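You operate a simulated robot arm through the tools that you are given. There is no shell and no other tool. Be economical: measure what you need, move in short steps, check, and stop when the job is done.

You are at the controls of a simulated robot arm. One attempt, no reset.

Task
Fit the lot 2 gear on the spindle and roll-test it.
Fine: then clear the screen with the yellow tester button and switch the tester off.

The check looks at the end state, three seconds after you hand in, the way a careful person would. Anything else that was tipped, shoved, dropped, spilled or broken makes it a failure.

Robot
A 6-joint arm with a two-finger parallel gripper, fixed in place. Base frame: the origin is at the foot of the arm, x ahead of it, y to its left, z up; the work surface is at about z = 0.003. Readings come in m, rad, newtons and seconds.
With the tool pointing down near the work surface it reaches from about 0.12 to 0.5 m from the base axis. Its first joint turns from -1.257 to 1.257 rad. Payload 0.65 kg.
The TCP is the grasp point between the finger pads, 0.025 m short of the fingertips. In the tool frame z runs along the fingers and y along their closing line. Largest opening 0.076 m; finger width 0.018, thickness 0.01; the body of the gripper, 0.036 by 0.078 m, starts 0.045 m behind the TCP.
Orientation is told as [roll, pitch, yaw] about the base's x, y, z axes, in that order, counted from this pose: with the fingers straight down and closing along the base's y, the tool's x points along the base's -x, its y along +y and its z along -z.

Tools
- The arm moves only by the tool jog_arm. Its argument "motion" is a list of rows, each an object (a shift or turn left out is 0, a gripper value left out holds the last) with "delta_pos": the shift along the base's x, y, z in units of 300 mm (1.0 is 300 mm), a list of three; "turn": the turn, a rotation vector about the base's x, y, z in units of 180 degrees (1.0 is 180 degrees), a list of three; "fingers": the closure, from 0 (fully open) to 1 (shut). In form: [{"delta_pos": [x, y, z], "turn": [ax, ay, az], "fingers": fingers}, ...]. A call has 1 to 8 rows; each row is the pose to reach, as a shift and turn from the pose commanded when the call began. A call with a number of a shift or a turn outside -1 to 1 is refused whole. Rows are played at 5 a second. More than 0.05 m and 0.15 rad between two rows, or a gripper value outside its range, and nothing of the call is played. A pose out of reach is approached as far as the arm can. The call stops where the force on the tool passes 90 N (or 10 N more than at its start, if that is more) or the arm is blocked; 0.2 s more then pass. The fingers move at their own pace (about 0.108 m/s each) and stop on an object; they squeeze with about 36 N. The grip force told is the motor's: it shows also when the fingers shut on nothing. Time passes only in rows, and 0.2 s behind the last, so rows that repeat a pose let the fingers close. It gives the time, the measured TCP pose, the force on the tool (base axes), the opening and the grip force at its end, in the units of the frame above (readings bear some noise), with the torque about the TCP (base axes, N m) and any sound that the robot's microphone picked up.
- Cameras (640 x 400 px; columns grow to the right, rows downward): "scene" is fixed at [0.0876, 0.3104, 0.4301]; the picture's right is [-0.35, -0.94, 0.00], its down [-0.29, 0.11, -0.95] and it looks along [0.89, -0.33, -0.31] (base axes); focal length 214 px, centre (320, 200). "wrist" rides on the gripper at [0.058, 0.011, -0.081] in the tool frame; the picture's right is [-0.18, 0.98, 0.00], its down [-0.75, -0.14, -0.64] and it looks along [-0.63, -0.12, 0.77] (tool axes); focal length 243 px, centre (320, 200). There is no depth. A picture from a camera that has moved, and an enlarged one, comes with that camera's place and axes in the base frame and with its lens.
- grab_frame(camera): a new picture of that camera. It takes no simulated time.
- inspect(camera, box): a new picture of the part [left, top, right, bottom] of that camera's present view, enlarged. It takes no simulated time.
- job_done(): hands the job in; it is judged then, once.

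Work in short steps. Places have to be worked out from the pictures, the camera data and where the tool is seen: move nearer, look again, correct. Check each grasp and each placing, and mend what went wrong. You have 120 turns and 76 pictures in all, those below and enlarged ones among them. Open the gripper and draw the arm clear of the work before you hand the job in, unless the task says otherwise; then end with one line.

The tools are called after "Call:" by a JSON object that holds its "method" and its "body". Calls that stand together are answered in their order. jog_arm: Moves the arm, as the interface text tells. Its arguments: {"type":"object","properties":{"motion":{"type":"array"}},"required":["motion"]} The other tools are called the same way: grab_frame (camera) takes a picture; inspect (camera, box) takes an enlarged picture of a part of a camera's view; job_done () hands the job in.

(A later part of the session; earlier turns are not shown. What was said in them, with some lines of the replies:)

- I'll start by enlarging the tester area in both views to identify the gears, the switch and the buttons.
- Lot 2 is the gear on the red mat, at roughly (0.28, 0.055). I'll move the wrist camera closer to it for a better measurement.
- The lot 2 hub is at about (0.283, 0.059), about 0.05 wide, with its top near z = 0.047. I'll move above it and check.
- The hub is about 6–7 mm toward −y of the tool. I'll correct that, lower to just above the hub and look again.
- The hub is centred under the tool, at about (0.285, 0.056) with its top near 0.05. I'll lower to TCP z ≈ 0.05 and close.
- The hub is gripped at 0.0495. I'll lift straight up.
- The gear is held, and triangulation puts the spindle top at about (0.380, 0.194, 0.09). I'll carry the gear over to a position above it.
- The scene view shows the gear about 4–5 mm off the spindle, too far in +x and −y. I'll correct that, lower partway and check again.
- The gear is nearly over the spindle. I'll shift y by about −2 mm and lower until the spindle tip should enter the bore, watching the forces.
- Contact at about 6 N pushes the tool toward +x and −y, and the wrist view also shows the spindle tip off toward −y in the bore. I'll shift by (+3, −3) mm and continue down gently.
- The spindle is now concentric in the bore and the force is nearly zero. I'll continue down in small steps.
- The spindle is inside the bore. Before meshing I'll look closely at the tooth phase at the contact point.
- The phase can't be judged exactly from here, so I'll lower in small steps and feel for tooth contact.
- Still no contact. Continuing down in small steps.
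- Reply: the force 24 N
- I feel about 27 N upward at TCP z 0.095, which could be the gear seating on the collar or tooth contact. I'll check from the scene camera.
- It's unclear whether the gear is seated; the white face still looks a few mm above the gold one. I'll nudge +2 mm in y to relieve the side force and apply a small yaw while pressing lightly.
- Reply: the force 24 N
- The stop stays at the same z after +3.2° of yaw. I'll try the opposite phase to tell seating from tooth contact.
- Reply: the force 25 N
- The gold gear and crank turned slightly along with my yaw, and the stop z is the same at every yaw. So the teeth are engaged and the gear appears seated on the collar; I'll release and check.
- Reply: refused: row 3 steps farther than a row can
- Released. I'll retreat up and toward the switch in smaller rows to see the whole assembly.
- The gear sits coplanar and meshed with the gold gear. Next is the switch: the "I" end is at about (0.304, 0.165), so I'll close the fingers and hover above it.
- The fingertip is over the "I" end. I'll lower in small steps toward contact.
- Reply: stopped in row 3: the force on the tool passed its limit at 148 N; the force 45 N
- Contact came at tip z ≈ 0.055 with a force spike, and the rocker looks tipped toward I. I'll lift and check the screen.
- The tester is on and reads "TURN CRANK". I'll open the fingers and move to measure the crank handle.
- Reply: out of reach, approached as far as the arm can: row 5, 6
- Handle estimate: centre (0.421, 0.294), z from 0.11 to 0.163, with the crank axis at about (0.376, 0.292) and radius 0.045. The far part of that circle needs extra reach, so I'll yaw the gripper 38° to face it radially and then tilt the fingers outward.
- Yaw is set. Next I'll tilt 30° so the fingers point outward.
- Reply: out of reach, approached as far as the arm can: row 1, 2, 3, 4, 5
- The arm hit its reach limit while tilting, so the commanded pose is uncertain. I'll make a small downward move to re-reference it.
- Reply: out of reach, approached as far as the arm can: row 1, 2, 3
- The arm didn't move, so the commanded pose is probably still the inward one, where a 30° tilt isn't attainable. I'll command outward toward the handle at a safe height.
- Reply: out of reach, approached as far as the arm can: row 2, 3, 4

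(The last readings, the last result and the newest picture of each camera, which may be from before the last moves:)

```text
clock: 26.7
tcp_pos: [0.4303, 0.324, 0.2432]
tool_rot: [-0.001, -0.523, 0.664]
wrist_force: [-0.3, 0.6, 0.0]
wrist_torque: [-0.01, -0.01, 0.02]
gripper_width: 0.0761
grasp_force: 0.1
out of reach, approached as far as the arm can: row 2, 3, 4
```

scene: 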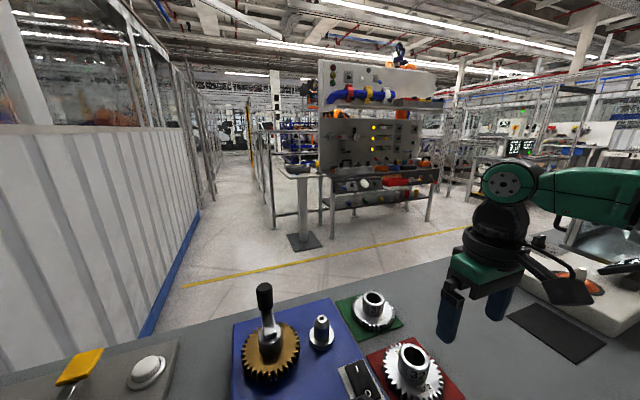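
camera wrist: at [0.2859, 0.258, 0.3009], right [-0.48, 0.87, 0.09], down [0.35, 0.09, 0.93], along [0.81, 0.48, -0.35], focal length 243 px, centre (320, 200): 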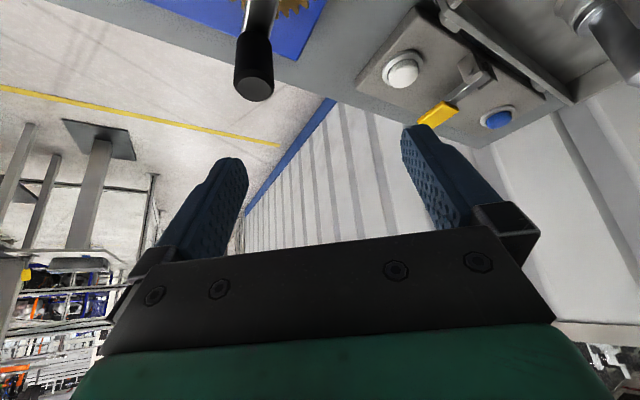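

The commanded pose re-syncs to the achieved one. Now I'll go over the handle with the TCP at z ≈ 0.21, so the tips stay above the handle top.

Call:
{"method": "jog_arm", "body": {"motion": [{"delta_pos": [-0.03, -0.1, 0]}, {"delta_pos": [-0.031, -0.1, -0.11]}, {"delta_pos": [-0.031, -0.1, -0.11]}]}}

Call:
{"method": "grab_frame", "body": {"camera": "wrist"}}

Call:
{"method": "inspect", "body": {"camera": "scene", "box": [200, 220, 360, 370]}}

```text
clock: 27.5
tcp_pos: [0.4322, 0.2999, 0.2195]
tool_rot: [-0.001, -0.522, 0.663]
wrist_force: [1.0, 0.1, 1.3]
wrist_torque: [0.0, -0.01, -0.01]
gripper_width: 0.0758
grasp_force: 0.0
out of reach, approached as far as the arm can: row 2, 3
```

```text
34 pictures are left
camera wrist: at [0.3532, 0.2522, 0.2626], right [-0.48, 0.87, 0.09], down [0.35, 0.09, 0.93], along [0.81, 0.48, -0.35], focal length 243 px, centre (320, 200)
```

wrist: 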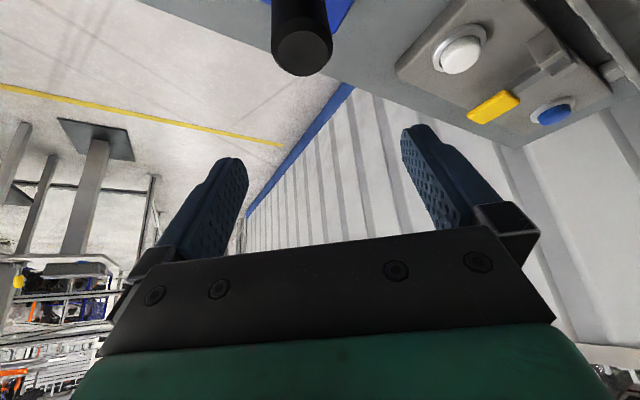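

```text
2.67 times, centred on (280, 295) of scene
camera zoom: at [0.0876, 0.3104, 0.4301], right [-0.35, -0.94, 0.0], down [-0.29, 0.11, -0.95], along [0.89, -0.33, -0.31], focal length 572 px, centre (427, -53)
```

zoom: 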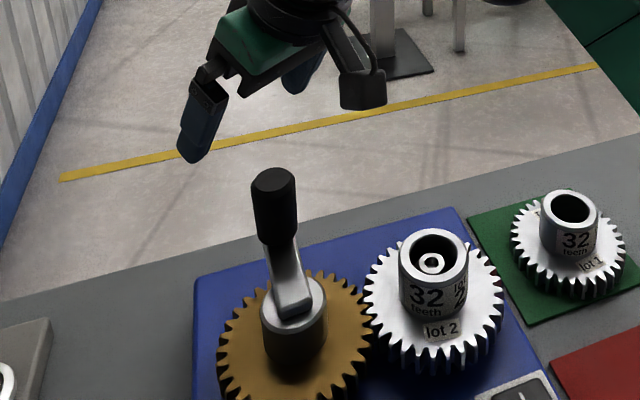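

A 30° tilt is limited on the inward side. I'll reduce the tilt to 15° and try to sit over the handle.

Call:
{"method": "jog_arm", "body": {"motion": [{"delta_pos": [0, 0, 0], "turn": [-0.0257, 0.0328, 0]}, {"delta_pos": [-0.01, -0.01, -0.01], "turn": [-0.0513, 0.0657, 0]}, {"delta_pos": [-0.036, -0.02, -0.04], "turn": [-0.0513, 0.0657, 0]}, {"delta_pos": [-0.036, -0.02, -0.04], "turn": [-0.0513, 0.0657, 0]}]}}

Call:
{"method": "grab_frame", "body": {"camera": "wrist"}}

Call:
{"method": "inspect", "body": {"camera": "scene", "box": [200, 220, 360, 370]}}

```text
clock: 28.5
tcp_pos: [0.4165, 0.2923, 0.2067]
tool_rot: [-0.003, -0.259, 0.662]
wrist_force: [0.9, -0.8, 0.2]
wrist_torque: [-0.04, 0.03, 0.04]
gripper_width: 0.0761
grasp_force: 0.0
out of reach, approached as far as the arm can: row 2, 3, 4
```

```text
32 pictures are left
camera wrist: at [0.3476, 0.2527, 0.271], right [-0.46, 0.88, 0.05], down [0.53, 0.24, 0.81], along [0.71, 0.4, -0.58], focal length 243 px, centre (320, 200)
```

wrist: 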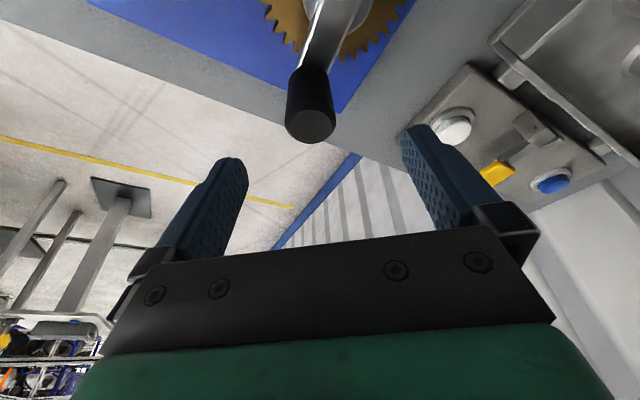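

```text
2.67 times, centred on (280, 295) of scene
camera zoom: at [0.0876, 0.3104, 0.4301], right [-0.35, -0.94, 0.0], down [-0.29, 0.11, -0.95], along [0.89, -0.33, -0.31], focal length 572 px, centre (427, -53)
```

zoom: 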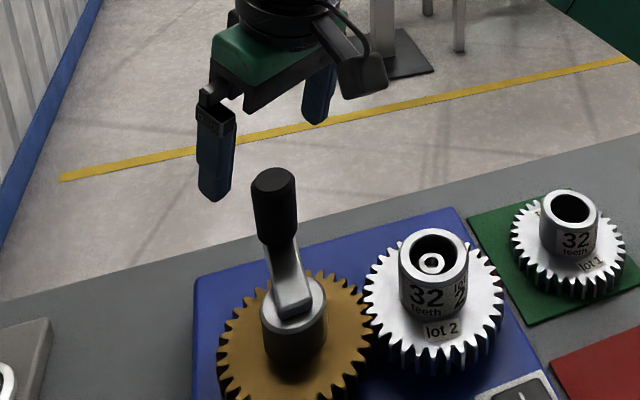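

The handle at about (0.42, 0.291) is between the fingers. I'll descend around it.

Call:
{"method": "jog_arm", "body": {"motion": [{"delta_pos": [0.005, 0, -0.07]}, {"delta_pos": [0.01, 0, -0.14]}, {"delta_pos": [0.01, 0, -0.2]}, {"delta_pos": [0.01, 0, -0.2]}]}}

Call:
{"method": "grab_frame", "body": {"camera": "wrist"}}

```text
clock: 29.5
tcp_pos: [0.4288, 0.2971, 0.1525]
tool_rot: [-0.001, -0.259, 0.66]
wrist_force: [0.3, 0.1, -0.1]
wrist_torque: [0.01, -0.01, 0.02]
gripper_width: 0.076
grasp_force: 0.1
out of reach, approached as far as the arm can: row 2, 3, 4
```

```text
30 pictures are left
camera wrist: at [0.3602, 0.2588, 0.2166], right [-0.46, 0.88, 0.05], down [0.53, 0.24, 0.81], along [0.71, 0.4, -0.58], focal length 243 px, centre (320, 200)
```

wrist: 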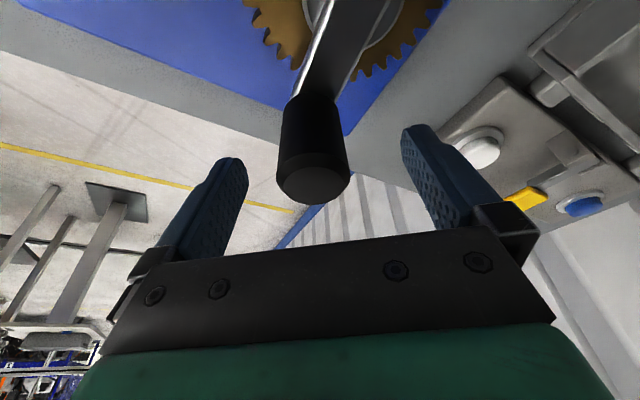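

At 15° the inner limit holds me about 10 mm too far out, so the tilt must follow the radius. I'll set about 11° and recentre on the handle.

Call:
{"method": "jog_arm", "body": {"motion": [{"delta_pos": [-0.01, -0.007, -0.01], "turn": [-0.007, 0.009, 0]}, {"delta_pos": [-0.04, -0.027, -0.025], "turn": [-0.0137, 0.0175, 0]}, {"delta_pos": [-0.04, -0.027, -0.025], "turn": [-0.0137, 0.0175, 0]}]}}

```text
clock: 30.3
tcp_pos: [0.4204, 0.2908, 0.1474]
tool_rot: [-0.002, -0.188, 0.663]
wrist_force: [-0.4, -0.1, 0.6]
wrist_torque: [-0.03, 0.01, -0.02]
gripper_width: 0.0758
grasp_force: 0.2
out of reach, approached as far as the arm can: row 2, 3
```

The TCP is now centred on the handle. I'll close the grip on it.

Call:
{"method": "jog_arm", "body": {"motion": [{"fingers": 1}, {"fingers": 1}, {"fingers": 1}]}}

Call:
{"method": "grab_frame", "body": {"camera": "wrist"}}

```text
clock: 31.1
tcp_pos: [0.4227, 0.2916, 0.1475]
tool_rot: [-0.004, -0.19, 0.66]
wrist_force: [25.4, -5.1, 0.0]
wrist_torque: [0.54, 0.7, 0.18]
gripper_width: 0.0298
grasp_force: 43.6
```

```text
29 pictures are left
camera wrist: at [0.3567, 0.2544, 0.2167], right [-0.46, 0.89, 0.03], down [0.57, 0.27, 0.77], along [0.68, 0.37, -0.63], focal length 243 px, centre (320, 200)
```

wrist: 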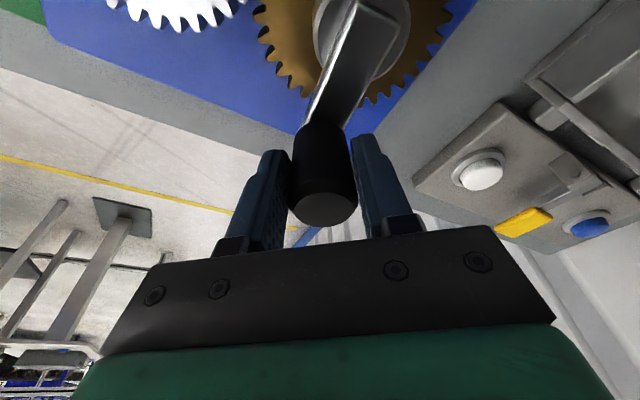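

The grip holds (0.030), with some +x reaction force. I'll relieve that and start cranking toward −y, the reachable side, with a 30° arc while easing the tilt.

Call:
{"method": "jog_arm", "body": {"motion": [{"delta_pos": [0.008, -0.027, 0], "turn": [-0.0045, 0.0058, 0]}, {"delta_pos": [0.001, -0.052, 0], "turn": [-0.009, 0.0116, 0]}, {"delta_pos": [-0.01, -0.077, 0], "turn": [-0.0137, 0.0175, 0]}, {"delta_pos": [-0.01, -0.077, 0], "turn": [-0.0137, 0.0175, 0]}]}}

Call:
{"method": "grab_frame", "body": {"camera": "wrist"}}

```text
clock: 31.7
tcp_pos: [0.4217, 0.2869, 0.1481]
tool_rot: [0.007, -0.173, 0.672]
wrist_force: [2.9, 7.5, -2.9]
wrist_torque: [-0.53, -0.84, 0.41]
gripper_width: 0.0298
grasp_force: 43.6
stopped in row 3: the force on the tool passed its limit at 106 N (the readings are from after the stop); the commanded pose is now the measured one
```

```text
28 pictures are left
camera wrist: at [0.3586, 0.2497, 0.2183], right [-0.47, 0.88, 0.04], down [0.58, 0.28, 0.76], along [0.66, 0.38, -0.65], focal length 243 px, centre (320, 200)
```

wrist: 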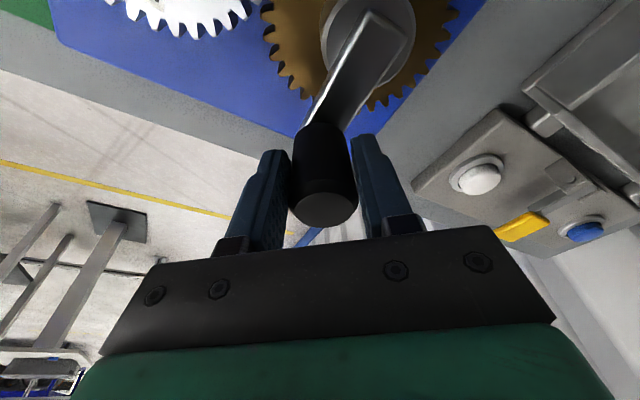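

The crank resisted in that direction beyond 5 mm of travel. I'll try the other direction gently.

Call:
{"method": "jog_arm", "body": {"motion": [{"delta_pos": [0.003, 0.01, 0]}, {"delta_pos": [0.003, 0.022, 0]}, {"delta_pos": [0.002, 0.035, 0]}, {"delta_pos": [0.0, 0.05, 0]}, {"delta_pos": [0.0, 0.05, 0]}]}}

Call:
{"method": "inspect", "body": {"camera": "scene", "box": [220, 250, 360, 400]}}

```text
clock: 32.9
tcp_pos: [0.4197, 0.2996, 0.1461]
tool_rot: [0.005, -0.181, 0.668]
wrist_force: [46.3, 8.7, 30.2]
wrist_torque: [-0.18, -1.05, -0.05]
gripper_width: 0.0291
grasp_force: 43.2
out of reach, approached as far as the arm can: row 4, 5
```

```text
2.67 times, centred on (290, 325) of scene
camera zoom: at [0.0876, 0.3103, 0.4302], right [-0.35, -0.94, 0.0], down [-0.29, 0.11, -0.95], along [0.89, -0.33, -0.31], focal length 572 px, centre (400, -133)
```

zoom: 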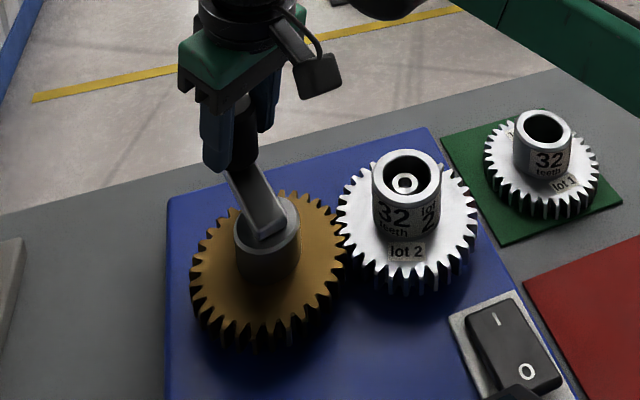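

Turning toward +y works: the crank moved about 15°. I'll carry on counter-clockwise, increasing the tilt slightly for the reach.

Call:
{"method": "jog_arm", "body": {"motion": [{"delta_pos": [-0.003, 0.007, 0], "turn": [0.0051, -0.0066, 0]}, {"delta_pos": [-0.013, 0.032, 0], "turn": [0.0086, -0.011, 0]}, {"delta_pos": [-0.022, 0.047, 0], "turn": [0.01, -0.013, 0]}, {"delta_pos": [-0.032, 0.061, 0], "turn": [0.012, -0.0153, 0]}, {"delta_pos": [-0.032, 0.061, 0], "turn": [0.012, -0.0153, 0]}]}}

```text
clock: 34.1
tcp_pos: [0.4082, 0.3175, 0.1454]
tool_rot: [0.005, -0.223, 0.671]
wrist_force: [-3.8, -28.2, -38.5]
wrist_torque: [-0.49, -0.59, 0.67]
gripper_width: 0.0296
grasp_force: 43.5
```

Now at about 38° and within reach. Continuing counter-clockwise to about 90°.

Call:
{"method": "jog_arm", "body": {"motion": [{"delta_pos": [-0.013, 0.012, -0.002], "turn": [0, 0, 0]}, {"delta_pos": [-0.026, 0.022, -0.003], "turn": [-0.001, 0.0013, 0]}, {"delta_pos": [-0.043, 0.034, -0.004], "turn": [-0.002, 0.0026, 0]}, {"delta_pos": [-0.06, 0.043, -0.004], "turn": [-0.0034, 0.0044, 0]}, {"delta_pos": [-0.08, 0.051, -0.004], "turn": [-0.0057, 0.0073, 0]}, {"delta_pos": [-0.097, 0.055, -0.004], "turn": [-0.0079, 0.0101, 0]}, {"delta_pos": [-0.124, 0.058, -0.004], "turn": [-0.013, 0.0166, 0]}, {"delta_pos": [-0.124, 0.058, -0.004], "turn": [-0.013, 0.0166, 0]}]}}

Call:
{"method": "inspect", "body": {"camera": "scene", "box": [220, 250, 360, 400]}}

```text
clock: 35.9
tcp_pos: [0.3774, 0.3381, 0.1475]
tool_rot: [0.003, -0.167, 0.671]
wrist_force: [25.6, -6.9, 22.5]
wrist_torque: [-0.19, -1.2, 1.17]
gripper_width: 0.0285
grasp_force: 43.2
out of reach, approached as far as the arm can: row 4, 5, 6, 7, 8
```

```text
2.67 times, centred on (290, 325) of scene
camera zoom: at [0.0876, 0.3103, 0.4302], right [-0.35, -0.94, 0.0], down [-0.29, 0.11, -0.95], along [0.89, -0.33, -0.31], focal length 572 px, centre (400, -133)
```

zoom: 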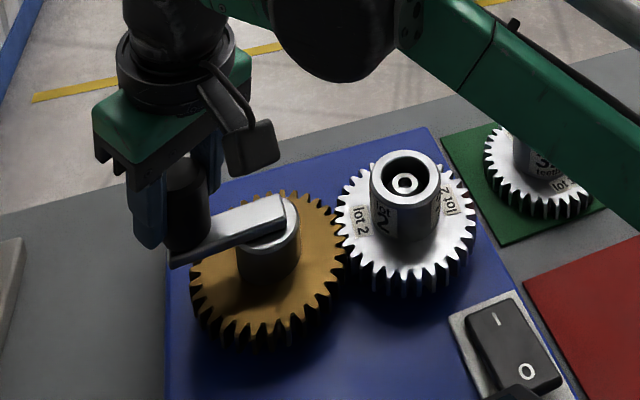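

The crank is at 90° and the white gear turns with it. Continuing to about 180° and reducing the tilt to zero.

Call:
{"method": "jog_arm", "body": {"motion": [{"delta_pos": [-0.02, -0.002, 0], "turn": [-0.006, 0.0077, 0]}, {"delta_pos": [-0.041, -0.006, 0], "turn": [-0.0103, 0.0131, 0]}, {"delta_pos": [-0.077, -0.021, 0], "turn": [-0.0188, 0.0241, 0]}, {"delta_pos": [-0.109, -0.045, 0], "turn": [-0.0274, 0.035, 0]}, {"delta_pos": [-0.133, -0.077, 0], "turn": [-0.0328, 0.042, 0]}, {"delta_pos": [-0.148, -0.113, 0], "turn": [-0.0328, 0.042, 0]}, {"delta_pos": [-0.153, -0.153, 0], "turn": [-0.0328, 0.042, 0]}, {"delta_pos": [-0.153, -0.153, 0], "turn": [-0.0328, 0.042, 0]}]}}

Call:
{"method": "grab_frame", "body": {"camera": "wrist"}}

```text
clock: 37.8
tcp_pos: [0.3426, 0.3174, 0.1652]
tool_rot: [0.028, 0.009, 0.684]
wrist_force: [-5.1, 2.3, -12.2]
wrist_torque: [-0.57, -0.4, -0.01]
gripper_width: 0.0295
grasp_force: 44.0
out of reach, approached as far as the arm can: row 3, 4, 5, 6, 7, 8
stopped in row 8: the force on the tool passed its limit at 91 N (the readings are from after the stop); the commanded pose is now the measured one
```

```text
25 pictures are left
camera wrist: at [0.2923, 0.288, 0.248], right [-0.48, 0.88, 0.02], down [0.69, 0.36, 0.63], along [0.55, 0.32, -0.78], focal length 243 px, centre (320, 200)
```

wrist: 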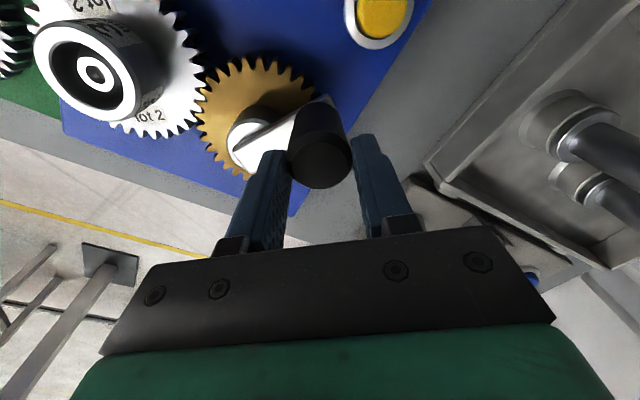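

The arm seems stuck in its straightened configuration, which is why z drifted up to 0.165. The crank is at about 140°, so I'll release, lift clear and re-approach from a folded pose.

Call:
{"method": "jog_arm", "body": {"motion": [{"fingers": 0}, {"fingers": 0}, {"delta_pos": [-0.03, -0.03, 0.1], "fingers": 0}, {"delta_pos": [-0.1, -0.1, 0.18], "fingers": 0}, {"delta_pos": [-0.2, -0.18, 0.18], "fingers": 0}, {"delta_pos": [-0.2, -0.18, 0.18], "fingers": 0}]}}

Call:
{"method": "grab_frame", "body": {"camera": "wrist"}}

Call:
{"method": "inspect", "body": {"camera": "scene", "box": [220, 250, 360, 400]}}

```text
clock: 39.2
tcp_pos: [0.2865, 0.2661, 0.2373]
tool_rot: [0.027, 0.011, 0.683]
wrist_force: [-0.2, -0.6, 0.1]
wrist_torque: [0.03, 0.0, 0.03]
gripper_width: 0.0759
grasp_force: 0.1
out of reach, approached as far as the arm can: row 5, 6
```

```text
24 pictures are left
camera wrist: at [0.2357, 0.2368, 0.3196], right [-0.48, 0.88, 0.02], down [0.69, 0.36, 0.63], along [0.55, 0.32, -0.77], focal length 243 px, centre (320, 200)
```

wrist: 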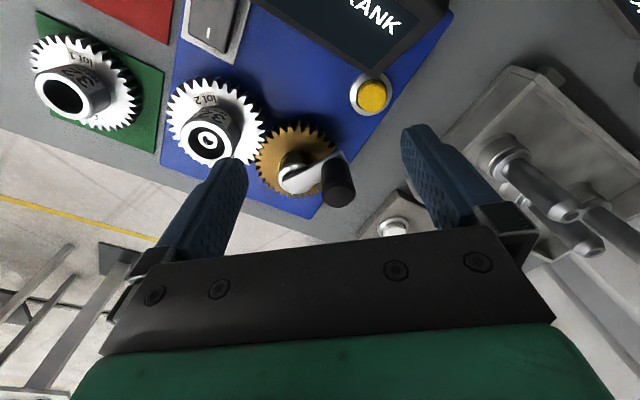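

```text
2.67 times, centred on (290, 325) of scene
camera zoom: at [0.0876, 0.3104, 0.4301], right [-0.35, -0.94, 0.0], down [-0.29, 0.11, -0.95], along [0.89, -0.33, -0.31], focal length 572 px, centre (400, -133)
```

zoom: 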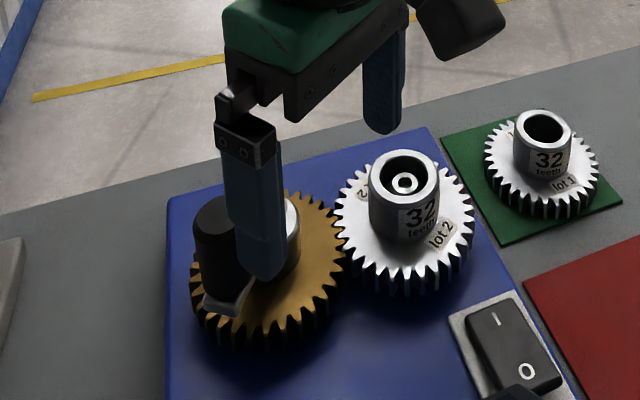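

Still limited in z, so I'll return to the known-good yaw 0 posture to clear the odd arm configuration.

Call:
{"method": "jog_arm", "body": {"motion": [{"delta_pos": [0, -0.03, 0.05], "turn": [0, 0, -0.043]}, {"delta_pos": [0, -0.12, 0.05], "turn": [0, 0, -0.087]}, {"delta_pos": [0, -0.2, 0.05], "turn": [0, 0, -0.13]}, {"delta_pos": [0, -0.28, 0.05], "turn": [0, 0, -0.174]}, {"delta_pos": [0, -0.35, 0.05], "turn": [0, 0, -0.217]}, {"delta_pos": [0, -0.35, 0.05], "turn": [0, 0, -0.217]}]}}

```text
clock: 40.6
tcp_pos: [0.3419, 0.1908, 0.238]
tool_rot: [0.024, 0.01, -0.001]
wrist_force: [-0.8, -0.4, 0.4]
wrist_torque: [0.0, -0.01, -0.03]
gripper_width: 0.0761
grasp_force: 0.1
out of reach, approached as far as the arm can: row 1, 2, 3, 4, 5, 6
```

The radius is locked at 0.391. I'll look at the arm posture from the scene camera.

Call:
{"method": "grab_frame", "body": {"camera": "scene"}}

```text
22 pictures are left
```

scene: 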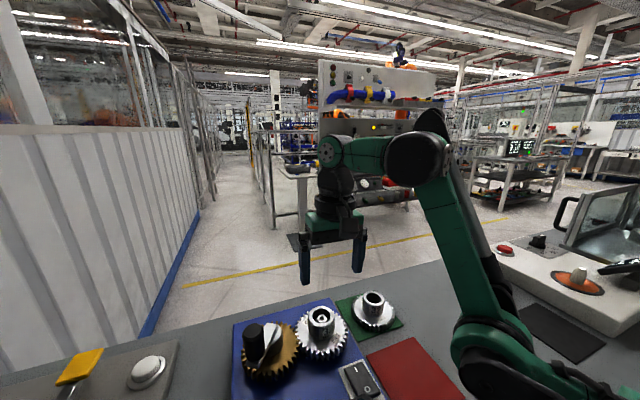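

The posture looks ordinary. I'll probe with a simple downward and inward move.

Call:
{"method": "jog_arm", "body": {"motion": [{"delta_pos": [-0.1, -0.05, 0.0]}, {"delta_pos": [-0.2, -0.1, 0.0]}, {"delta_pos": [-0.3, -0.15, 0.0]}, {"delta_pos": [-0.3, -0.15, 0.0]}]}}

```text
clock: 41.6
tcp_pos: [0.3382, 0.2005, 0.2373]
tool_rot: [0.024, 0.01, 0.003]
wrist_force: [0.7, 0.3, 0.4]
wrist_torque: [-0.03, 0.04, 0.0]
gripper_width: 0.0761
grasp_force: 0.0
out of reach, approached as far as the arm can: row 1, 2, 3, 4
```

I'm not sure whether the commanded pose tracks the achieved one after clipping. A small outward test move will tell.

Call:
{"method": "jog_arm", "body": {"motion": [{"delta_pos": [0.06, 0.035, 0.0]}, {"delta_pos": [0.1, 0.06, 0.0]}, {"delta_pos": [0.1, 0.06, 0.0]}]}}

```text
clock: 42.4
tcp_pos: [0.3732, 0.2139, 0.2366]
tool_rot: [0.026, 0.009, 0.001]
wrist_force: [0.0, -0.4, -0.2]
wrist_torque: [0.01, 0.01, 0.01]
gripper_width: 0.0761
grasp_force: 0.0
```

Outward moves work and inward ones don't, which suggests the elbow is folded the wrong way since I overextended. I'll overextend again at a safe height and then come back in.

Call:
{"method": "jog_arm", "body": {"motion": [{"delta_pos": [0.1, 0.06, 0.02]}, {"delta_pos": [0.2, 0.12, 0.02]}, {"delta_pos": [0.26, 0.15, 0.02]}, {"delta_pos": [0.26, 0.15, 0.02]}]}}

Call:
{"method": "jog_arm", "body": {"motion": [{"delta_pos": [-0.1, -0.06, 0.0]}, {"delta_pos": [-0.2, -0.12, 0.0]}, {"delta_pos": [-0.3, -0.18, 0.0]}, {"delta_pos": [-0.4, -0.24, 0.0]}, {"delta_pos": [-0.4, -0.24, 0.0]}]}}

```text
clock: 43.4
tcp_pos: [0.3973, 0.2277, 0.2182]
tool_rot: [0.026, 0.009, 0.001]
wrist_force: [0.5, -0.4, 0.0]
wrist_torque: [0.0, -0.02, 0.03]
gripper_width: 0.076
grasp_force: 0.1
out of reach, approached as far as the arm can: row 1, 2, 3, 4
```

```text
clock: 44.6
tcp_pos: [0.3437, 0.1913, 0.2369]
tool_rot: [0.025, 0.009, 0.001]
wrist_force: [0.5, -0.4, 0.0]
wrist_torque: [-0.01, 0.01, -0.01]
gripper_width: 0.0761
grasp_force: 0.0
out of reach, approached as far as the arm can: row 2, 3, 4, 5
```

Still locked inward. I'll retrace toward the high start posture, moving up and back together.

Call:
{"method": "jog_arm", "body": {"motion": [{"delta_pos": [-0.05, -0.02, 0.1]}, {"delta_pos": [-0.1, -0.04, 0.2]}, {"delta_pos": [-0.2, -0.04, 0.3]}, {"delta_pos": [-0.3, -0.0, 0.38]}, {"delta_pos": [-0.4, 0.03, 0.42]}, {"delta_pos": [-0.4, 0.03, 0.42]}]}}

```text
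clock: 46.0
tcp_pos: [0.2224, 0.2053, 0.3577]
tool_rot: [0.027, 0.009, 0.002]
wrist_force: [-0.9, 1.0, -0.3]
wrist_torque: [0.0, -0.01, 0.01]
gripper_width: 0.076
grasp_force: 0.0
out of reach, approached as far as the arm can: row 1, 2, 3, 4, 5
```

Back at the start-like posture. I'll level the tool and descend as I did the first time.

Call:
{"method": "jog_arm", "body": {"motion": [{"delta_pos": [0, 0, 0], "turn": [-0.0083, -0.003, 0]}, {"delta_pos": [0, -0.1, -0.1], "turn": [-0.0083, -0.003, 0]}, {"delta_pos": [0, -0.2, -0.2], "turn": [-0.0083, -0.003, 0]}, {"delta_pos": [0, -0.3, -0.3], "turn": [-0.0083, -0.003, 0]}, {"delta_pos": [0, -0.3, -0.4], "turn": [-0.0083, -0.003, 0]}, {"delta_pos": [0, -0.3, -0.4], "turn": [-0.0083, -0.003, 0]}]}}

```text
clock: 47.4
tcp_pos: [0.2221, 0.1121, 0.2368]
tool_rot: [0.001, 0.0, 0.001]
wrist_force: [-0.3, 0.5, 0.2]
wrist_torque: [-0.02, 0.02, -0.01]
gripper_width: 0.0759
grasp_force: 0.1
```

Unstuck. The lesson is not to over-extend. I'll approach the handle, now at about (0.333, 0.313), again with 38° yaw while staying well within reach.

Call:
{"method": "jog_arm", "body": {"motion": [{"delta_pos": [0.04, 0.1, 0], "turn": [0, 0, 0.042]}, {"delta_pos": [0.08, 0.2, 0], "turn": [0, 0, 0.084]}, {"delta_pos": [0.12, 0.3, 0], "turn": [0, 0, 0.126]}, {"delta_pos": [0.16, 0.4, 0], "turn": [0, 0, 0.168]}, {"delta_pos": [0.2, 0.5, 0], "turn": [0, 0, 0.211]}, {"delta_pos": [0.2, 0.5, 0], "turn": [0, 0, 0.211]}]}}

Call:
{"method": "jog_arm", "body": {"motion": [{"turn": [0.0137, -0.0175, 0]}, {"turn": [0.0274, -0.035, 0]}, {"delta_pos": [0.05, 0.05, -0.05], "turn": [0.0342, -0.0438, 0]}, {"delta_pos": [0.05, 0.05, -0.05], "turn": [0.0342, -0.0438, 0]}]}}

Call:
{"method": "grab_frame", "body": {"camera": "wrist"}}

```text
clock: 48.8
tcp_pos: [0.2845, 0.2625, 0.2366]
tool_rot: [0.0, 0.0, 0.666]
wrist_force: [0.1, 0.5, -0.6]
wrist_torque: [0.0, 0.0, -0.02]
gripper_width: 0.0758
grasp_force: 0.1
```

```text
clock: 49.8
tcp_pos: [0.299, 0.2785, 0.2238]
tool_rot: [-0.001, -0.175, 0.666]
wrist_force: [-0.3, -0.5, -0.2]
wrist_torque: [0.01, 0.0, 0.0]
gripper_width: 0.0761
grasp_force: 0.2
```

```text
21 pictures are left
camera wrist: at [0.2352, 0.2424, 0.2939], right [-0.46, 0.89, 0.03], down [0.58, 0.28, 0.76], along [0.67, 0.37, -0.64], focal length 243 px, centre (320, 200)
```

wrist: 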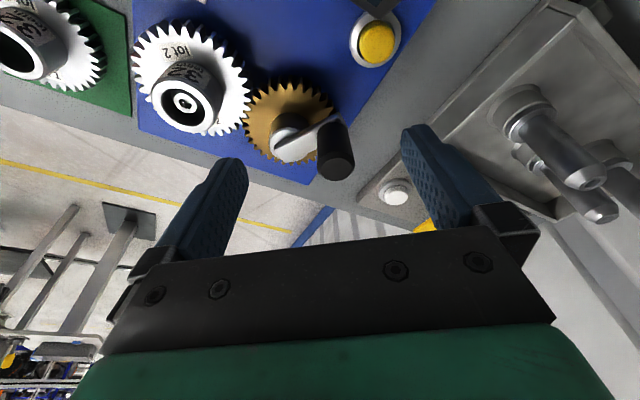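

No limits now. The handle is at about (0.334, 0.311), so I'll move over it and descend.

Call:
{"method": "jog_arm", "body": {"motion": [{"delta_pos": [0.06, 0.055, -0.03]}, {"delta_pos": [0.113, 0.108, -0.06]}, {"delta_pos": [0.113, 0.108, -0.16]}, {"delta_pos": [0.113, 0.108, -0.265]}, {"delta_pos": [0.113, 0.108, -0.265]}]}}

Call:
{"method": "grab_frame", "body": {"camera": "wrist"}}

```text
clock: 51.0
tcp_pos: [0.3304, 0.3098, 0.1459]
tool_rot: [0.0, -0.176, 0.666]
wrist_force: [0.6, 0.2, -0.1]
wrist_torque: [0.02, -0.03, 0.01]
gripper_width: 0.0761
grasp_force: 0.1
```

```text
20 pictures are left
camera wrist: at [0.2666, 0.2743, 0.2155], right [-0.46, 0.89, 0.03], down [0.58, 0.28, 0.76], along [0.67, 0.37, -0.64], focal length 243 px, centre (320, 200)
```

wrist: 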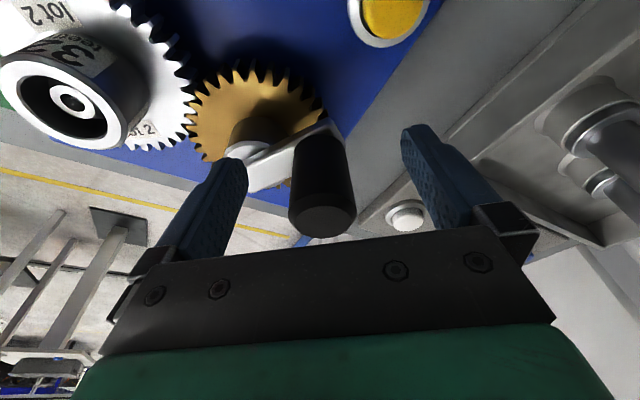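

The handle is between the fingers. I'll grip it and crank counter-clockwise from about 156° to 230°.

Call:
{"method": "jog_arm", "body": {"motion": [{"fingers": 1}, {"fingers": 1}, {"delta_pos": [-0.011, -0.036, 0], "fingers": 1}, {"delta_pos": [-0.013, -0.076, 0], "fingers": 1}, {"delta_pos": [-0.004, -0.115, 0], "fingers": 1}, {"delta_pos": [0.014, -0.151, 0], "fingers": 1}, {"delta_pos": [0.041, -0.18, 0], "fingers": 1}, {"delta_pos": [0.041, -0.18, 0], "fingers": 1}]}}

```text
clock: 52.1
tcp_pos: [0.3211, 0.286, 0.1448]
tool_rot: [0.026, -0.161, 0.678]
wrist_force: [-10.1, -4.0, 9.5]
wrist_torque: [0.21, -0.38, -0.2]
gripper_width: 0.027
grasp_force: 41.9
stopped in row 5: the force on the tool passed its limit at 100 N (the readings are from after the stop); the commanded pose is now the measured one
```

It stopped on force at about 187°. I'll look before continuing.

Call:
{"method": "inspect", "body": {"camera": "scene", "box": [200, 240, 370, 400]}}

Call:
{"method": "grab_frame", "body": {"camera": "wrist"}}

```text
2.50 times, centred on (285, 320) of scene
camera zoom: at [0.0877, 0.3103, 0.4302], right [-0.35, -0.94, 0.0], down [-0.29, 0.11, -0.95], along [0.89, -0.33, -0.31], focal length 536 px, centre (408, -100)
```

zoom: 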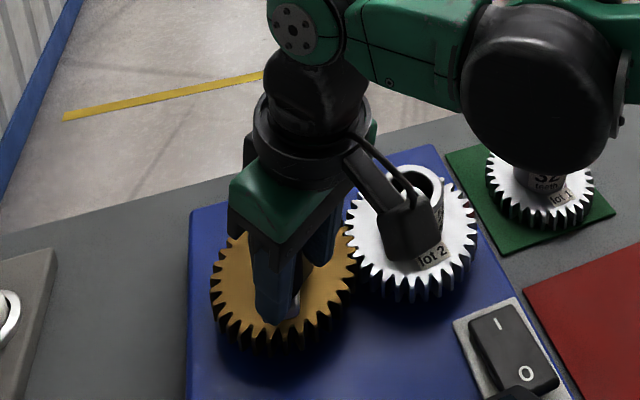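

```text
18 pictures are left
camera wrist: at [0.2594, 0.2493, 0.2166], right [-0.48, 0.88, 0.05], down [0.6, 0.28, 0.75], along [0.64, 0.39, -0.66], focal length 243 px, centre (320, 200)
```

wrist: 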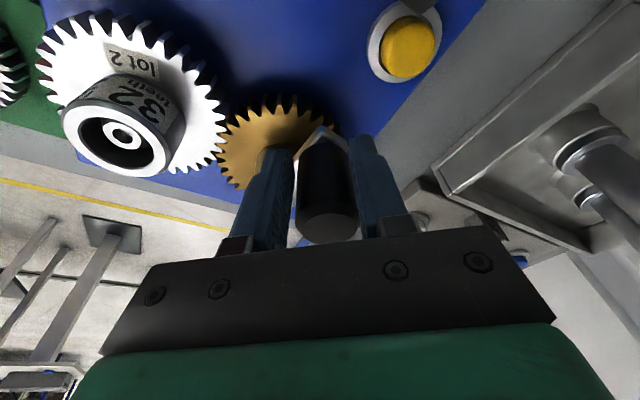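

The handle position looks inconsistent with my circle estimate. I'll release, rise above the handle and re-measure.

Call:
{"method": "jog_arm", "body": {"motion": [{"fingers": 0}, {"fingers": 0}, {"delta_pos": [0, 0, 0.1], "fingers": 0}, {"delta_pos": [-0.05, -0.04, 0.25], "fingers": 0}, {"delta_pos": [-0.05, -0.04, 0.25], "fingers": 0}]}}

Call:
{"method": "grab_frame", "body": {"camera": "wrist"}}

```text
clock: 53.3
tcp_pos: [0.3014, 0.2756, 0.2178]
tool_rot: [0.023, -0.161, 0.678]
wrist_force: [-0.2, -0.3, -0.2]
wrist_torque: [-0.02, -0.01, 0.01]
gripper_width: 0.076
grasp_force: 0.1
```

```text
17 pictures are left
camera wrist: at [0.2416, 0.2382, 0.2895], right [-0.48, 0.88, 0.05], down [0.6, 0.28, 0.75], along [0.65, 0.39, -0.66], focal length 243 px, centre (320, 200)
```

wrist: 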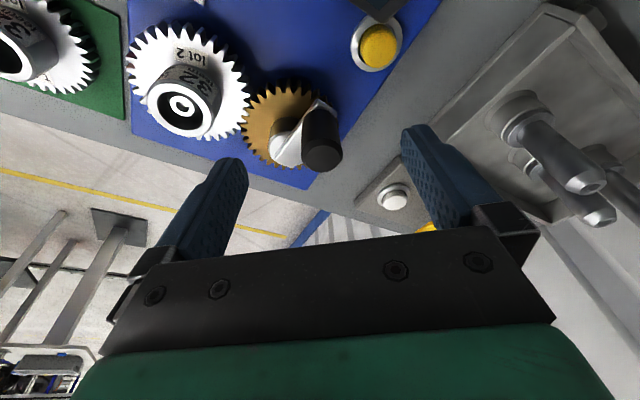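

The handle is now at 180°, about (0.327, 0.292). Gripping over-constrains it, so I'll close the fingers and push the handle from behind along the circle instead.

Call:
{"method": "jog_arm", "body": {"motion": [{"delta_pos": [0.06, 0.08, 0], "fingers": 1}, {"delta_pos": [0.126, 0.155, 0], "fingers": 1}, {"delta_pos": [0.126, 0.155, -0.08], "fingers": 1}, {"delta_pos": [0.126, 0.155, -0.16], "fingers": 1}, {"delta_pos": [0.126, 0.155, -0.24], "fingers": 1}, {"delta_pos": [0.126, 0.155, -0.24], "fingers": 1}]}}

Call:
{"method": "grab_frame", "body": {"camera": "wrist"}}

```text
clock: 54.5
tcp_pos: [0.3435, 0.3211, 0.1575]
tool_rot: [0.02, -0.168, 0.676]
wrist_force: [-1.1, 0.5, 45.8]
wrist_torque: [-0.63, 0.03, -0.05]
gripper_width: 0.0001
grasp_force: 23.7
stopped in row 6: the force on the tool passed its limit at 184 N (the readings are from after the stop); the commanded pose is now the measured one
```

```text
16 pictures are left
camera wrist: at [0.2828, 0.2844, 0.2299], right [-0.48, 0.88, 0.05], down [0.59, 0.28, 0.76], along [0.65, 0.39, -0.65], focal length 243 px, centre (320, 200)
```

wrist: 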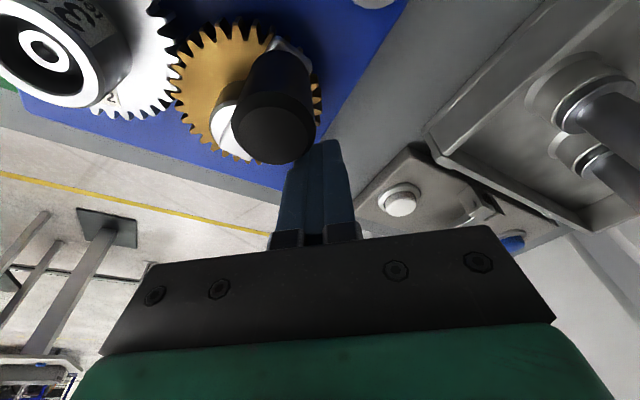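

The fingertip hit the edge of the crank arm, whose top is near z 0.12; that also explains the earlier stall. I'll raise the TCP to 0.162, which still overlaps the handle by 25 mm, and push along the circle.

Call:
{"method": "jog_arm", "body": {"motion": [{"delta_pos": [0, 0, 0.015]}, {"delta_pos": [-0.029, -0.02, 0.015]}, {"delta_pos": [-0.045, -0.057, 0.015]}, {"delta_pos": [-0.05, -0.097, 0.015]}, {"delta_pos": [-0.045, -0.136, 0.015]}, {"delta_pos": [-0.029, -0.173, 0.015]}, {"delta_pos": [-0.029, -0.173, 0.015]}]}}

Call:
{"method": "grab_frame", "body": {"camera": "wrist"}}

```text
clock: 55.3
tcp_pos: [0.3356, 0.3162, 0.1622]
tool_rot: [0.03, -0.202, 0.682]
wrist_force: [12.1, 19.1, -1.4]
wrist_torque: [0.11, -0.08, 0.15]
gripper_width: 0.0002
grasp_force: 24.1
stopped in row 3: the force on the tool passed its limit at 120 N (the readings are from after the stop); the commanded pose is now the measured one
```

```text
15 pictures are left
camera wrist: at [0.2721, 0.2763, 0.2306], right [-0.48, 0.87, 0.07], down [0.57, 0.26, 0.78], along [0.66, 0.41, -0.63], focal length 243 px, centre (320, 200)
```

wrist: 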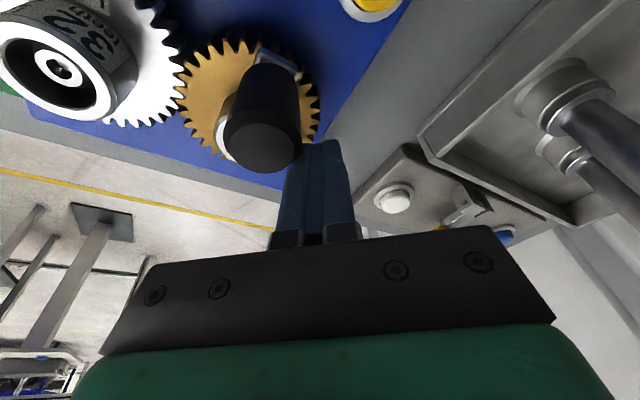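

The handle resists with more than 100 N here, so I'll stop forcing it. I'll lift, retreat and read the screen.

Call:
{"method": "jog_arm", "body": {"motion": [{"delta_pos": [0.01, 0.02, 0.05]}, {"delta_pos": [0.0, 0.01, 0.2]}, {"delta_pos": [-0.12, -0.08, 0.25]}, {"delta_pos": [-0.24, -0.17, 0.3]}, {"delta_pos": [-0.34, -0.26, 0.33]}, {"delta_pos": [-0.42, -0.3, 0.35], "turn": [-0.03, 0.04, 0]}, {"delta_pos": [-0.42, -0.3, 0.35], "turn": [-0.04, 0.054, 0]}, {"delta_pos": [-0.42, -0.3, 0.35], "turn": [-0.04, 0.054, 0]}]}}

Call:
{"method": "grab_frame", "body": {"camera": "wrist"}}

```text
refused: row 6 steps farther than a row can; nothing moved
```

```text
14 pictures are left
camera wrist: at [0.2721, 0.2763, 0.2306], right [-0.48, 0.87, 0.07], down [0.57, 0.26, 0.78], along [0.66, 0.41, -0.63], focal length 243 px, centre (320, 200)
```

wrist: 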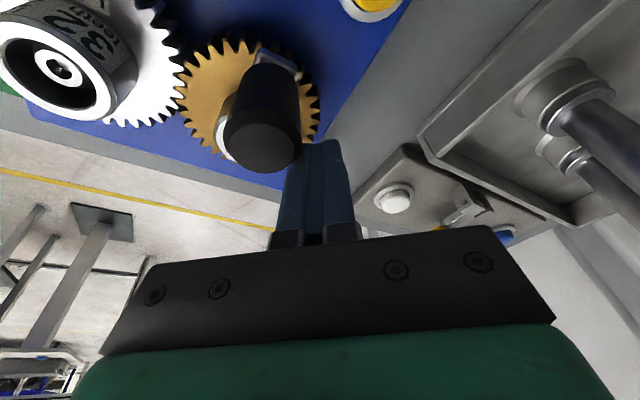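

One row's turn was too large. I'll redo the retreat in smaller turns.

Call:
{"method": "jog_arm", "body": {"motion": [{"delta_pos": [0.01, 0.02, 0.05]}, {"delta_pos": [0.0, 0.01, 0.2]}, {"delta_pos": [-0.12, -0.06, 0.25], "turn": [-0.01, 0.013, 0]}, {"delta_pos": [-0.22, -0.14, 0.3], "turn": [-0.02, 0.027, 0]}, {"delta_pos": [-0.32, -0.22, 0.3], "turn": [-0.03, 0.04, 0]}, {"delta_pos": [-0.4, -0.3, 0.3], "turn": [-0.04, 0.051, 0]}, {"delta_pos": [-0.4, -0.3, 0.3], "turn": [-0.04, 0.051, 0]}]}}

```text
clock: 56.9
tcp_pos: [0.2177, 0.227, 0.2505]
tool_rot: [0.031, 0.009, 0.683]
wrist_force: [-0.2, -0.4, -0.3]
wrist_torque: [0.01, 0.01, 0.01]
gripper_width: 0.0
grasp_force: 23.8
```

Call:
{"method": "grab_frame", "body": {"camera": "wrist"}}

```text
13 pictures are left
camera wrist: at [0.1661, 0.1964, 0.3331], right [-0.48, 0.88, 0.03], down [0.69, 0.35, 0.63], along [0.55, 0.32, -0.77], focal length 243 px, centre (320, 200)
```

wrist: 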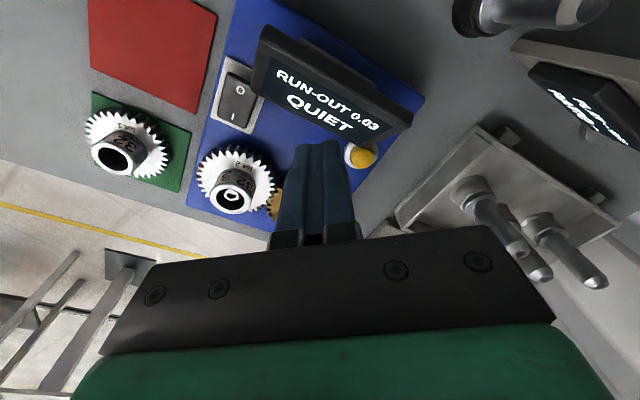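

The screen reads "RUN-OUT 0.03 / QUIET", so the roll-test is complete and passed at the 180° end stop. Next is the yellow button at about (0.278, 0.331); I'll hover there with the yaw turned so that camera and body clear the screen and handle.

Call:
{"method": "jog_arm", "body": {"motion": [{"delta_pos": [0.0, 0.05, 0], "turn": [0, 0, -0.0465]}, {"delta_pos": [0.03, 0.1, 0], "turn": [0, 0, -0.093]}, {"delta_pos": [0.07, 0.15, 0], "turn": [0, 0, -0.1395]}, {"delta_pos": [0.1, 0.2, 0], "turn": [0, 0, -0.186]}, {"delta_pos": [0.13, 0.25, 0], "turn": [0, 0, -0.2325]}, {"delta_pos": [0.16, 0.3, 0], "turn": [0, 0, -0.279]}, {"delta_pos": [0.19, 0.345, -0.1], "turn": [0, 0, -0.3255]}, {"delta_pos": [0.19, 0.345, -0.17], "turn": [0, 0, -0.3255]}]}}

Call:
{"method": "grab_frame", "body": {"camera": "wrist"}}

```text
clock: 58.7
tcp_pos: [0.2704, 0.3268, 0.1989]
tool_rot: [0.034, 0.005, -0.342]
wrist_force: [0.3, 0.1, -0.3]
wrist_torque: [-0.03, 0.01, 0.01]
gripper_width: 0.0
grasp_force: 23.6
```

```text
12 pictures are left
camera wrist: at [0.2182, 0.354, 0.2817], right [0.5, 0.86, 0.03], down [0.66, -0.41, 0.63], along [0.56, -0.3, -0.77], focal length 243 px, centre (320, 200)
```

wrist: 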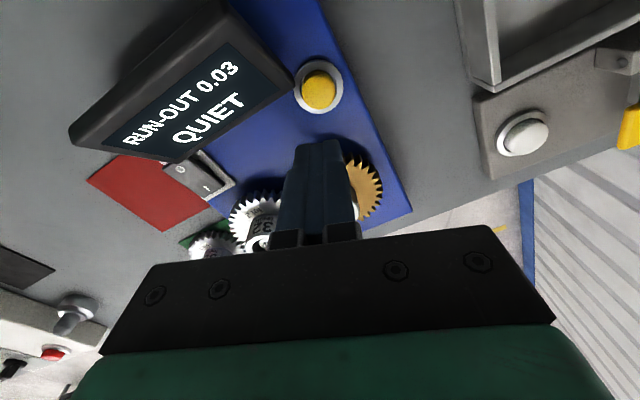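

The button is at about (0.278, 0.326), with the screen corner roughly 1 cm clear of the finger. I'll lower to just above the button.

Call:
{"method": "jog_arm", "body": {"motion": [{"delta_pos": [0.027, 0.003, -0.1]}, {"delta_pos": [0.027, 0.003, -0.2]}, {"delta_pos": [0.027, 0.003, -0.3]}, {"delta_pos": [0.027, 0.003, -0.37]}, {"delta_pos": [0.027, 0.003, -0.37]}]}}

Call:
{"method": "grab_frame", "body": {"camera": "wrist"}}

```text
clock: 59.9
tcp_pos: [0.2802, 0.3318, 0.0854]
tool_rot: [0.032, 0.005, -0.341]
wrist_force: [0.1, -0.2, 1.6]
wrist_torque: [0.04, -0.02, 0.01]
gripper_width: 0.0
grasp_force: 23.6
```

```text
11 pictures are left
camera wrist: at [0.2282, 0.3587, 0.1686], right [0.5, 0.86, 0.03], down [0.66, -0.4, 0.63], along [0.56, -0.3, -0.77], focal length 243 px, centre (320, 200)
```

wrist: 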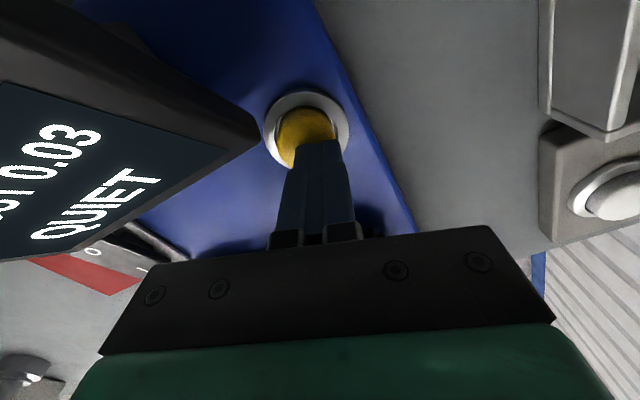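

The button centre is about 4 mm toward −x and −y of the tip. I'll correct that and lower in fine steps.

Call:
{"method": "jog_arm", "body": {"motion": [{"delta_pos": [-0.013, -0.013, -0.01]}, {"delta_pos": [-0.013, -0.013, -0.02]}, {"delta_pos": [-0.013, -0.013, -0.027]}, {"delta_pos": [-0.013, -0.013, -0.034]}, {"delta_pos": [-0.013, -0.013, -0.041]}, {"delta_pos": [-0.013, -0.013, -0.048]}, {"delta_pos": [-0.013, -0.013, -0.054]}]}}

```text
clock: 61.5
tcp_pos: [0.2758, 0.3269, 0.0778]
tool_rot: [0.034, 0.004, -0.34]
wrist_force: [3.4, 2.2, 54.8]
wrist_torque: [-0.08, -0.07, 0.03]
gripper_width: 0.0
grasp_force: 24.1
heard: click
stopped in row 7: the force on the tool passed its limit at 99 N (the readings are from after the stop); the commanded pose is now the measured one
```

A click was heard. I'll lift off and check the screen.

Call:
{"method": "jog_arm", "body": {"motion": [{"delta_pos": [0.005, 0.005, 0.1]}, {"delta_pos": [0.005, 0.005, 0.25]}, {"delta_pos": [0.005, 0.005, 0.4]}, {"delta_pos": [-0.03, -0.03, 0.45], "turn": [0, 0, 0.035]}, {"delta_pos": [-0.06, -0.1, 0.45], "turn": [0, 0, 0.07]}, {"delta_pos": [-0.12, -0.2, 0.45], "turn": [0, 0, 0.108]}, {"delta_pos": [-0.2, -0.3, 0.45], "turn": [0, 0, 0.108]}, {"delta_pos": [-0.2, -0.3, 0.45], "turn": [-0.01, 0, 0.108]}]}}

Call:
{"method": "grab_frame", "body": {"camera": "wrist"}}

```text
clock: 63.3
tcp_pos: [0.2147, 0.235, 0.2091]
tool_rot: [0.002, 0.0, 0.0]
wrist_force: [0.3, 0.1, -0.6]
wrist_torque: [0.02, -0.03, -0.02]
gripper_width: 0.0002
grasp_force: 23.8
```

```text
10 pictures are left
camera wrist: at [0.1559, 0.2458, 0.2912], right [0.18, 0.98, 0.0], down [0.75, -0.14, 0.64], along [0.63, -0.12, -0.77], focal length 243 px, centre (320, 200)
```

wrist: 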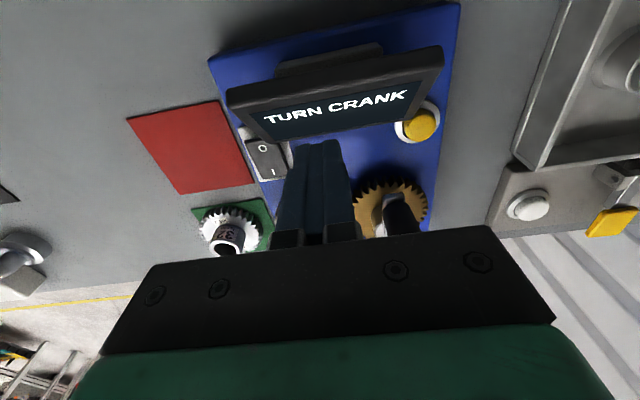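

The screen has been cleared back to "TURN CRANK". Now for the "O" end of the switch at about (0.272, 0.158); I'll hover first, keeping away from the screen corner.

Call:
{"method": "jog_arm", "body": {"motion": [{"delta_pos": [0.08, -0.1, 0]}, {"delta_pos": [0.15, -0.2, 0]}, {"delta_pos": [0.198, -0.262, 0]}, {"delta_pos": [0.198, -0.262, -0.12]}, {"delta_pos": [0.198, -0.262, -0.24]}, {"delta_pos": [0.198, -0.262, -0.33]}, {"delta_pos": [0.198, -0.262, -0.33]}]}}

Call:
{"method": "grab_frame", "body": {"camera": "wrist"}}

Call:
{"method": "inspect", "body": {"camera": "scene", "box": [280, 280, 420, 400]}}

```text
clock: 64.9
tcp_pos: [0.2744, 0.1592, 0.1109]
tool_rot: [0.002, 0.002, -0.002]
wrist_force: [-0.1, -0.3, 0.4]
wrist_torque: [0.02, 0.04, -0.01]
gripper_width: 0.0001
grasp_force: 23.9
```

```text
9 pictures are left
camera wrist: at [0.2151, 0.1693, 0.1928], right [0.19, 0.98, 0.0], down [0.75, -0.14, 0.64], along [0.63, -0.12, -0.77], focal length 243 px, centre (320, 200)
```

wrist: 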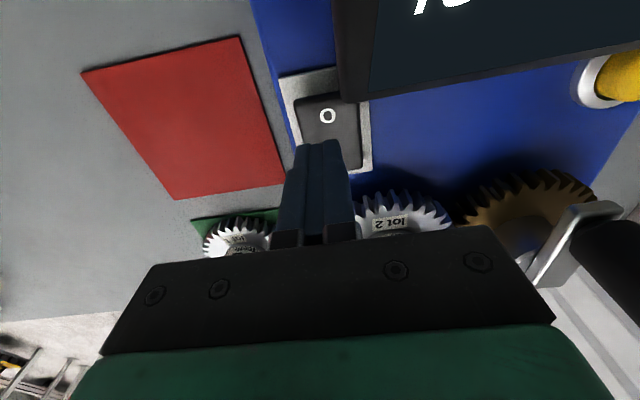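

```text
3.33 times, centred on (350, 340) of scene
camera zoom: at [0.0876, 0.3104, 0.4301], right [-0.35, -0.94, 0.0], down [-0.29, 0.11, -0.95], along [0.89, -0.33, -0.31], focal length 715 px, centre (220, -267)
```

zoom: 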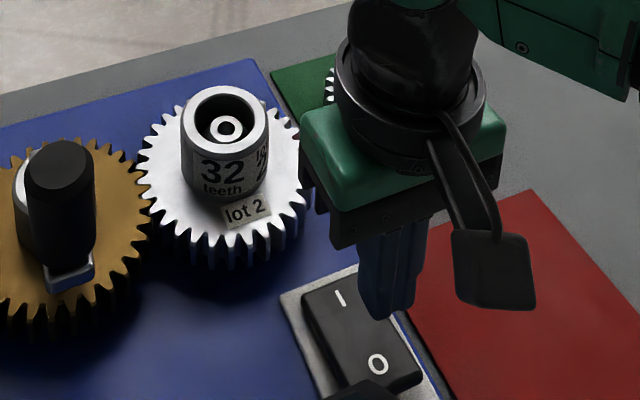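

The tip is over the O half and clear of the screen corner. I'll lower in fine steps.

Call:
{"method": "jog_arm", "body": {"motion": [{"delta_pos": [-0.007, 0, -0.04]}, {"delta_pos": [-0.007, 0, -0.07]}, {"delta_pos": [-0.007, 0, -0.08]}, {"delta_pos": [-0.007, 0, -0.088]}, {"delta_pos": [-0.007, 0, -0.096]}, {"delta_pos": [-0.007, 0, -0.104]}, {"delta_pos": [-0.007, 0, -0.112]}, {"delta_pos": [-0.007, 0, -0.12]}]}}

```text
clock: 66.4
tcp_pos: [0.2736, 0.1583, 0.082]
tool_rot: [0.0, 0.002, -0.003]
wrist_force: [-3.5, -0.3, 27.4]
wrist_torque: [0.01, -0.12, -0.15]
gripper_width: 0.0
grasp_force: 23.4
stopped in row 7: the force on the tool passed its limit at 118 N (the readings are from after the stop); the commanded pose is now the measured one
```

No click was reported, so I'll lift away, open the gripper and check the switch and screen.

Call:
{"method": "jog_arm", "body": {"motion": [{"delta_pos": [0, 0, 0.1], "fingers": 1}, {"delta_pos": [0, 0, 0.22], "fingers": 1}, {"delta_pos": [-0.06, 0.0, 0.35], "fingers": 0}, {"delta_pos": [-0.15, 0.05, 0.42], "fingers": 0}, {"delta_pos": [-0.25, 0.1, 0.45], "fingers": 0}, {"delta_pos": [-0.25, 0.15, 0.45], "fingers": 0}, {"delta_pos": [-0.25, 0.15, 0.45], "fingers": 0}]}}

Call:
{"method": "grab_frame", "body": {"camera": "wrist"}}

```text
clock: 68.0
tcp_pos: [0.198, 0.2036, 0.2158]
tool_rot: [0.003, 0.001, -0.002]
wrist_force: [-0.7, 0.3, 0.5]
wrist_torque: [0.0, 0.0, 0.02]
gripper_width: 0.0761
grasp_force: 0.1
```

```text
7 pictures are left
camera wrist: at [0.1393, 0.2142, 0.2984], right [0.19, 0.98, 0.0], down [0.75, -0.14, 0.64], along [0.63, -0.12, -0.77], focal length 243 px, centre (320, 200)
```

wrist: 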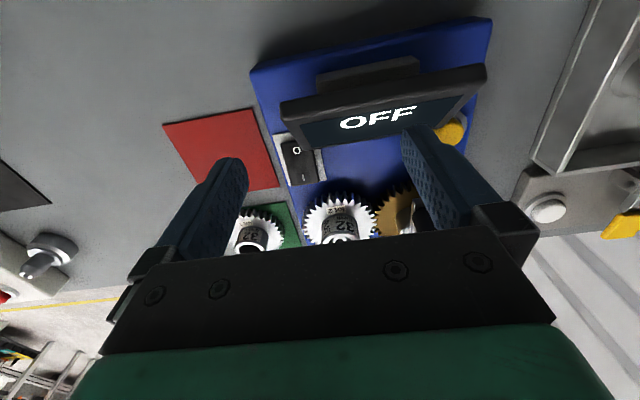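

The screen shows OFF. I'll raise the arm clear and take a final look at the scene.

Call:
{"method": "jog_arm", "body": {"motion": [{"delta_pos": [0, 0, 0.15]}, {"delta_pos": [0, 0, 0.3]}, {"delta_pos": [0, 0, 0.38]}, {"delta_pos": [0, 0, 0.38]}]}}

Call:
{"method": "grab_frame", "body": {"camera": "scene"}}

```text
clock: 69.0
tcp_pos: [0.2006, 0.1978, 0.3311]
tool_rot: [0.003, 0.002, -0.004]
wrist_force: [0.7, 0.1, -0.9]
wrist_torque: [-0.01, -0.02, -0.01]
gripper_width: 0.0765
grasp_force: 0.0
```

```text
6 pictures are left
```

scene: 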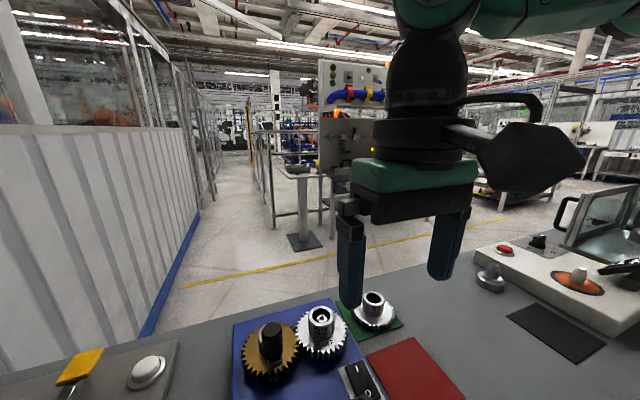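

The gear is seated and meshed, the tester is off, nothing else has moved, and the arm is clear with the gripper open. Handing in.

Call:
{"method": "job_done", "body": {}}

```text
The job is handed in.
```

I fitted the lot 2 gear on the spindle and roll-tested it: the screen read run-out 0.03, quiet. I then cleared the screen with the yellow button, switched the tester off, and left the arm clear with the gripper open.
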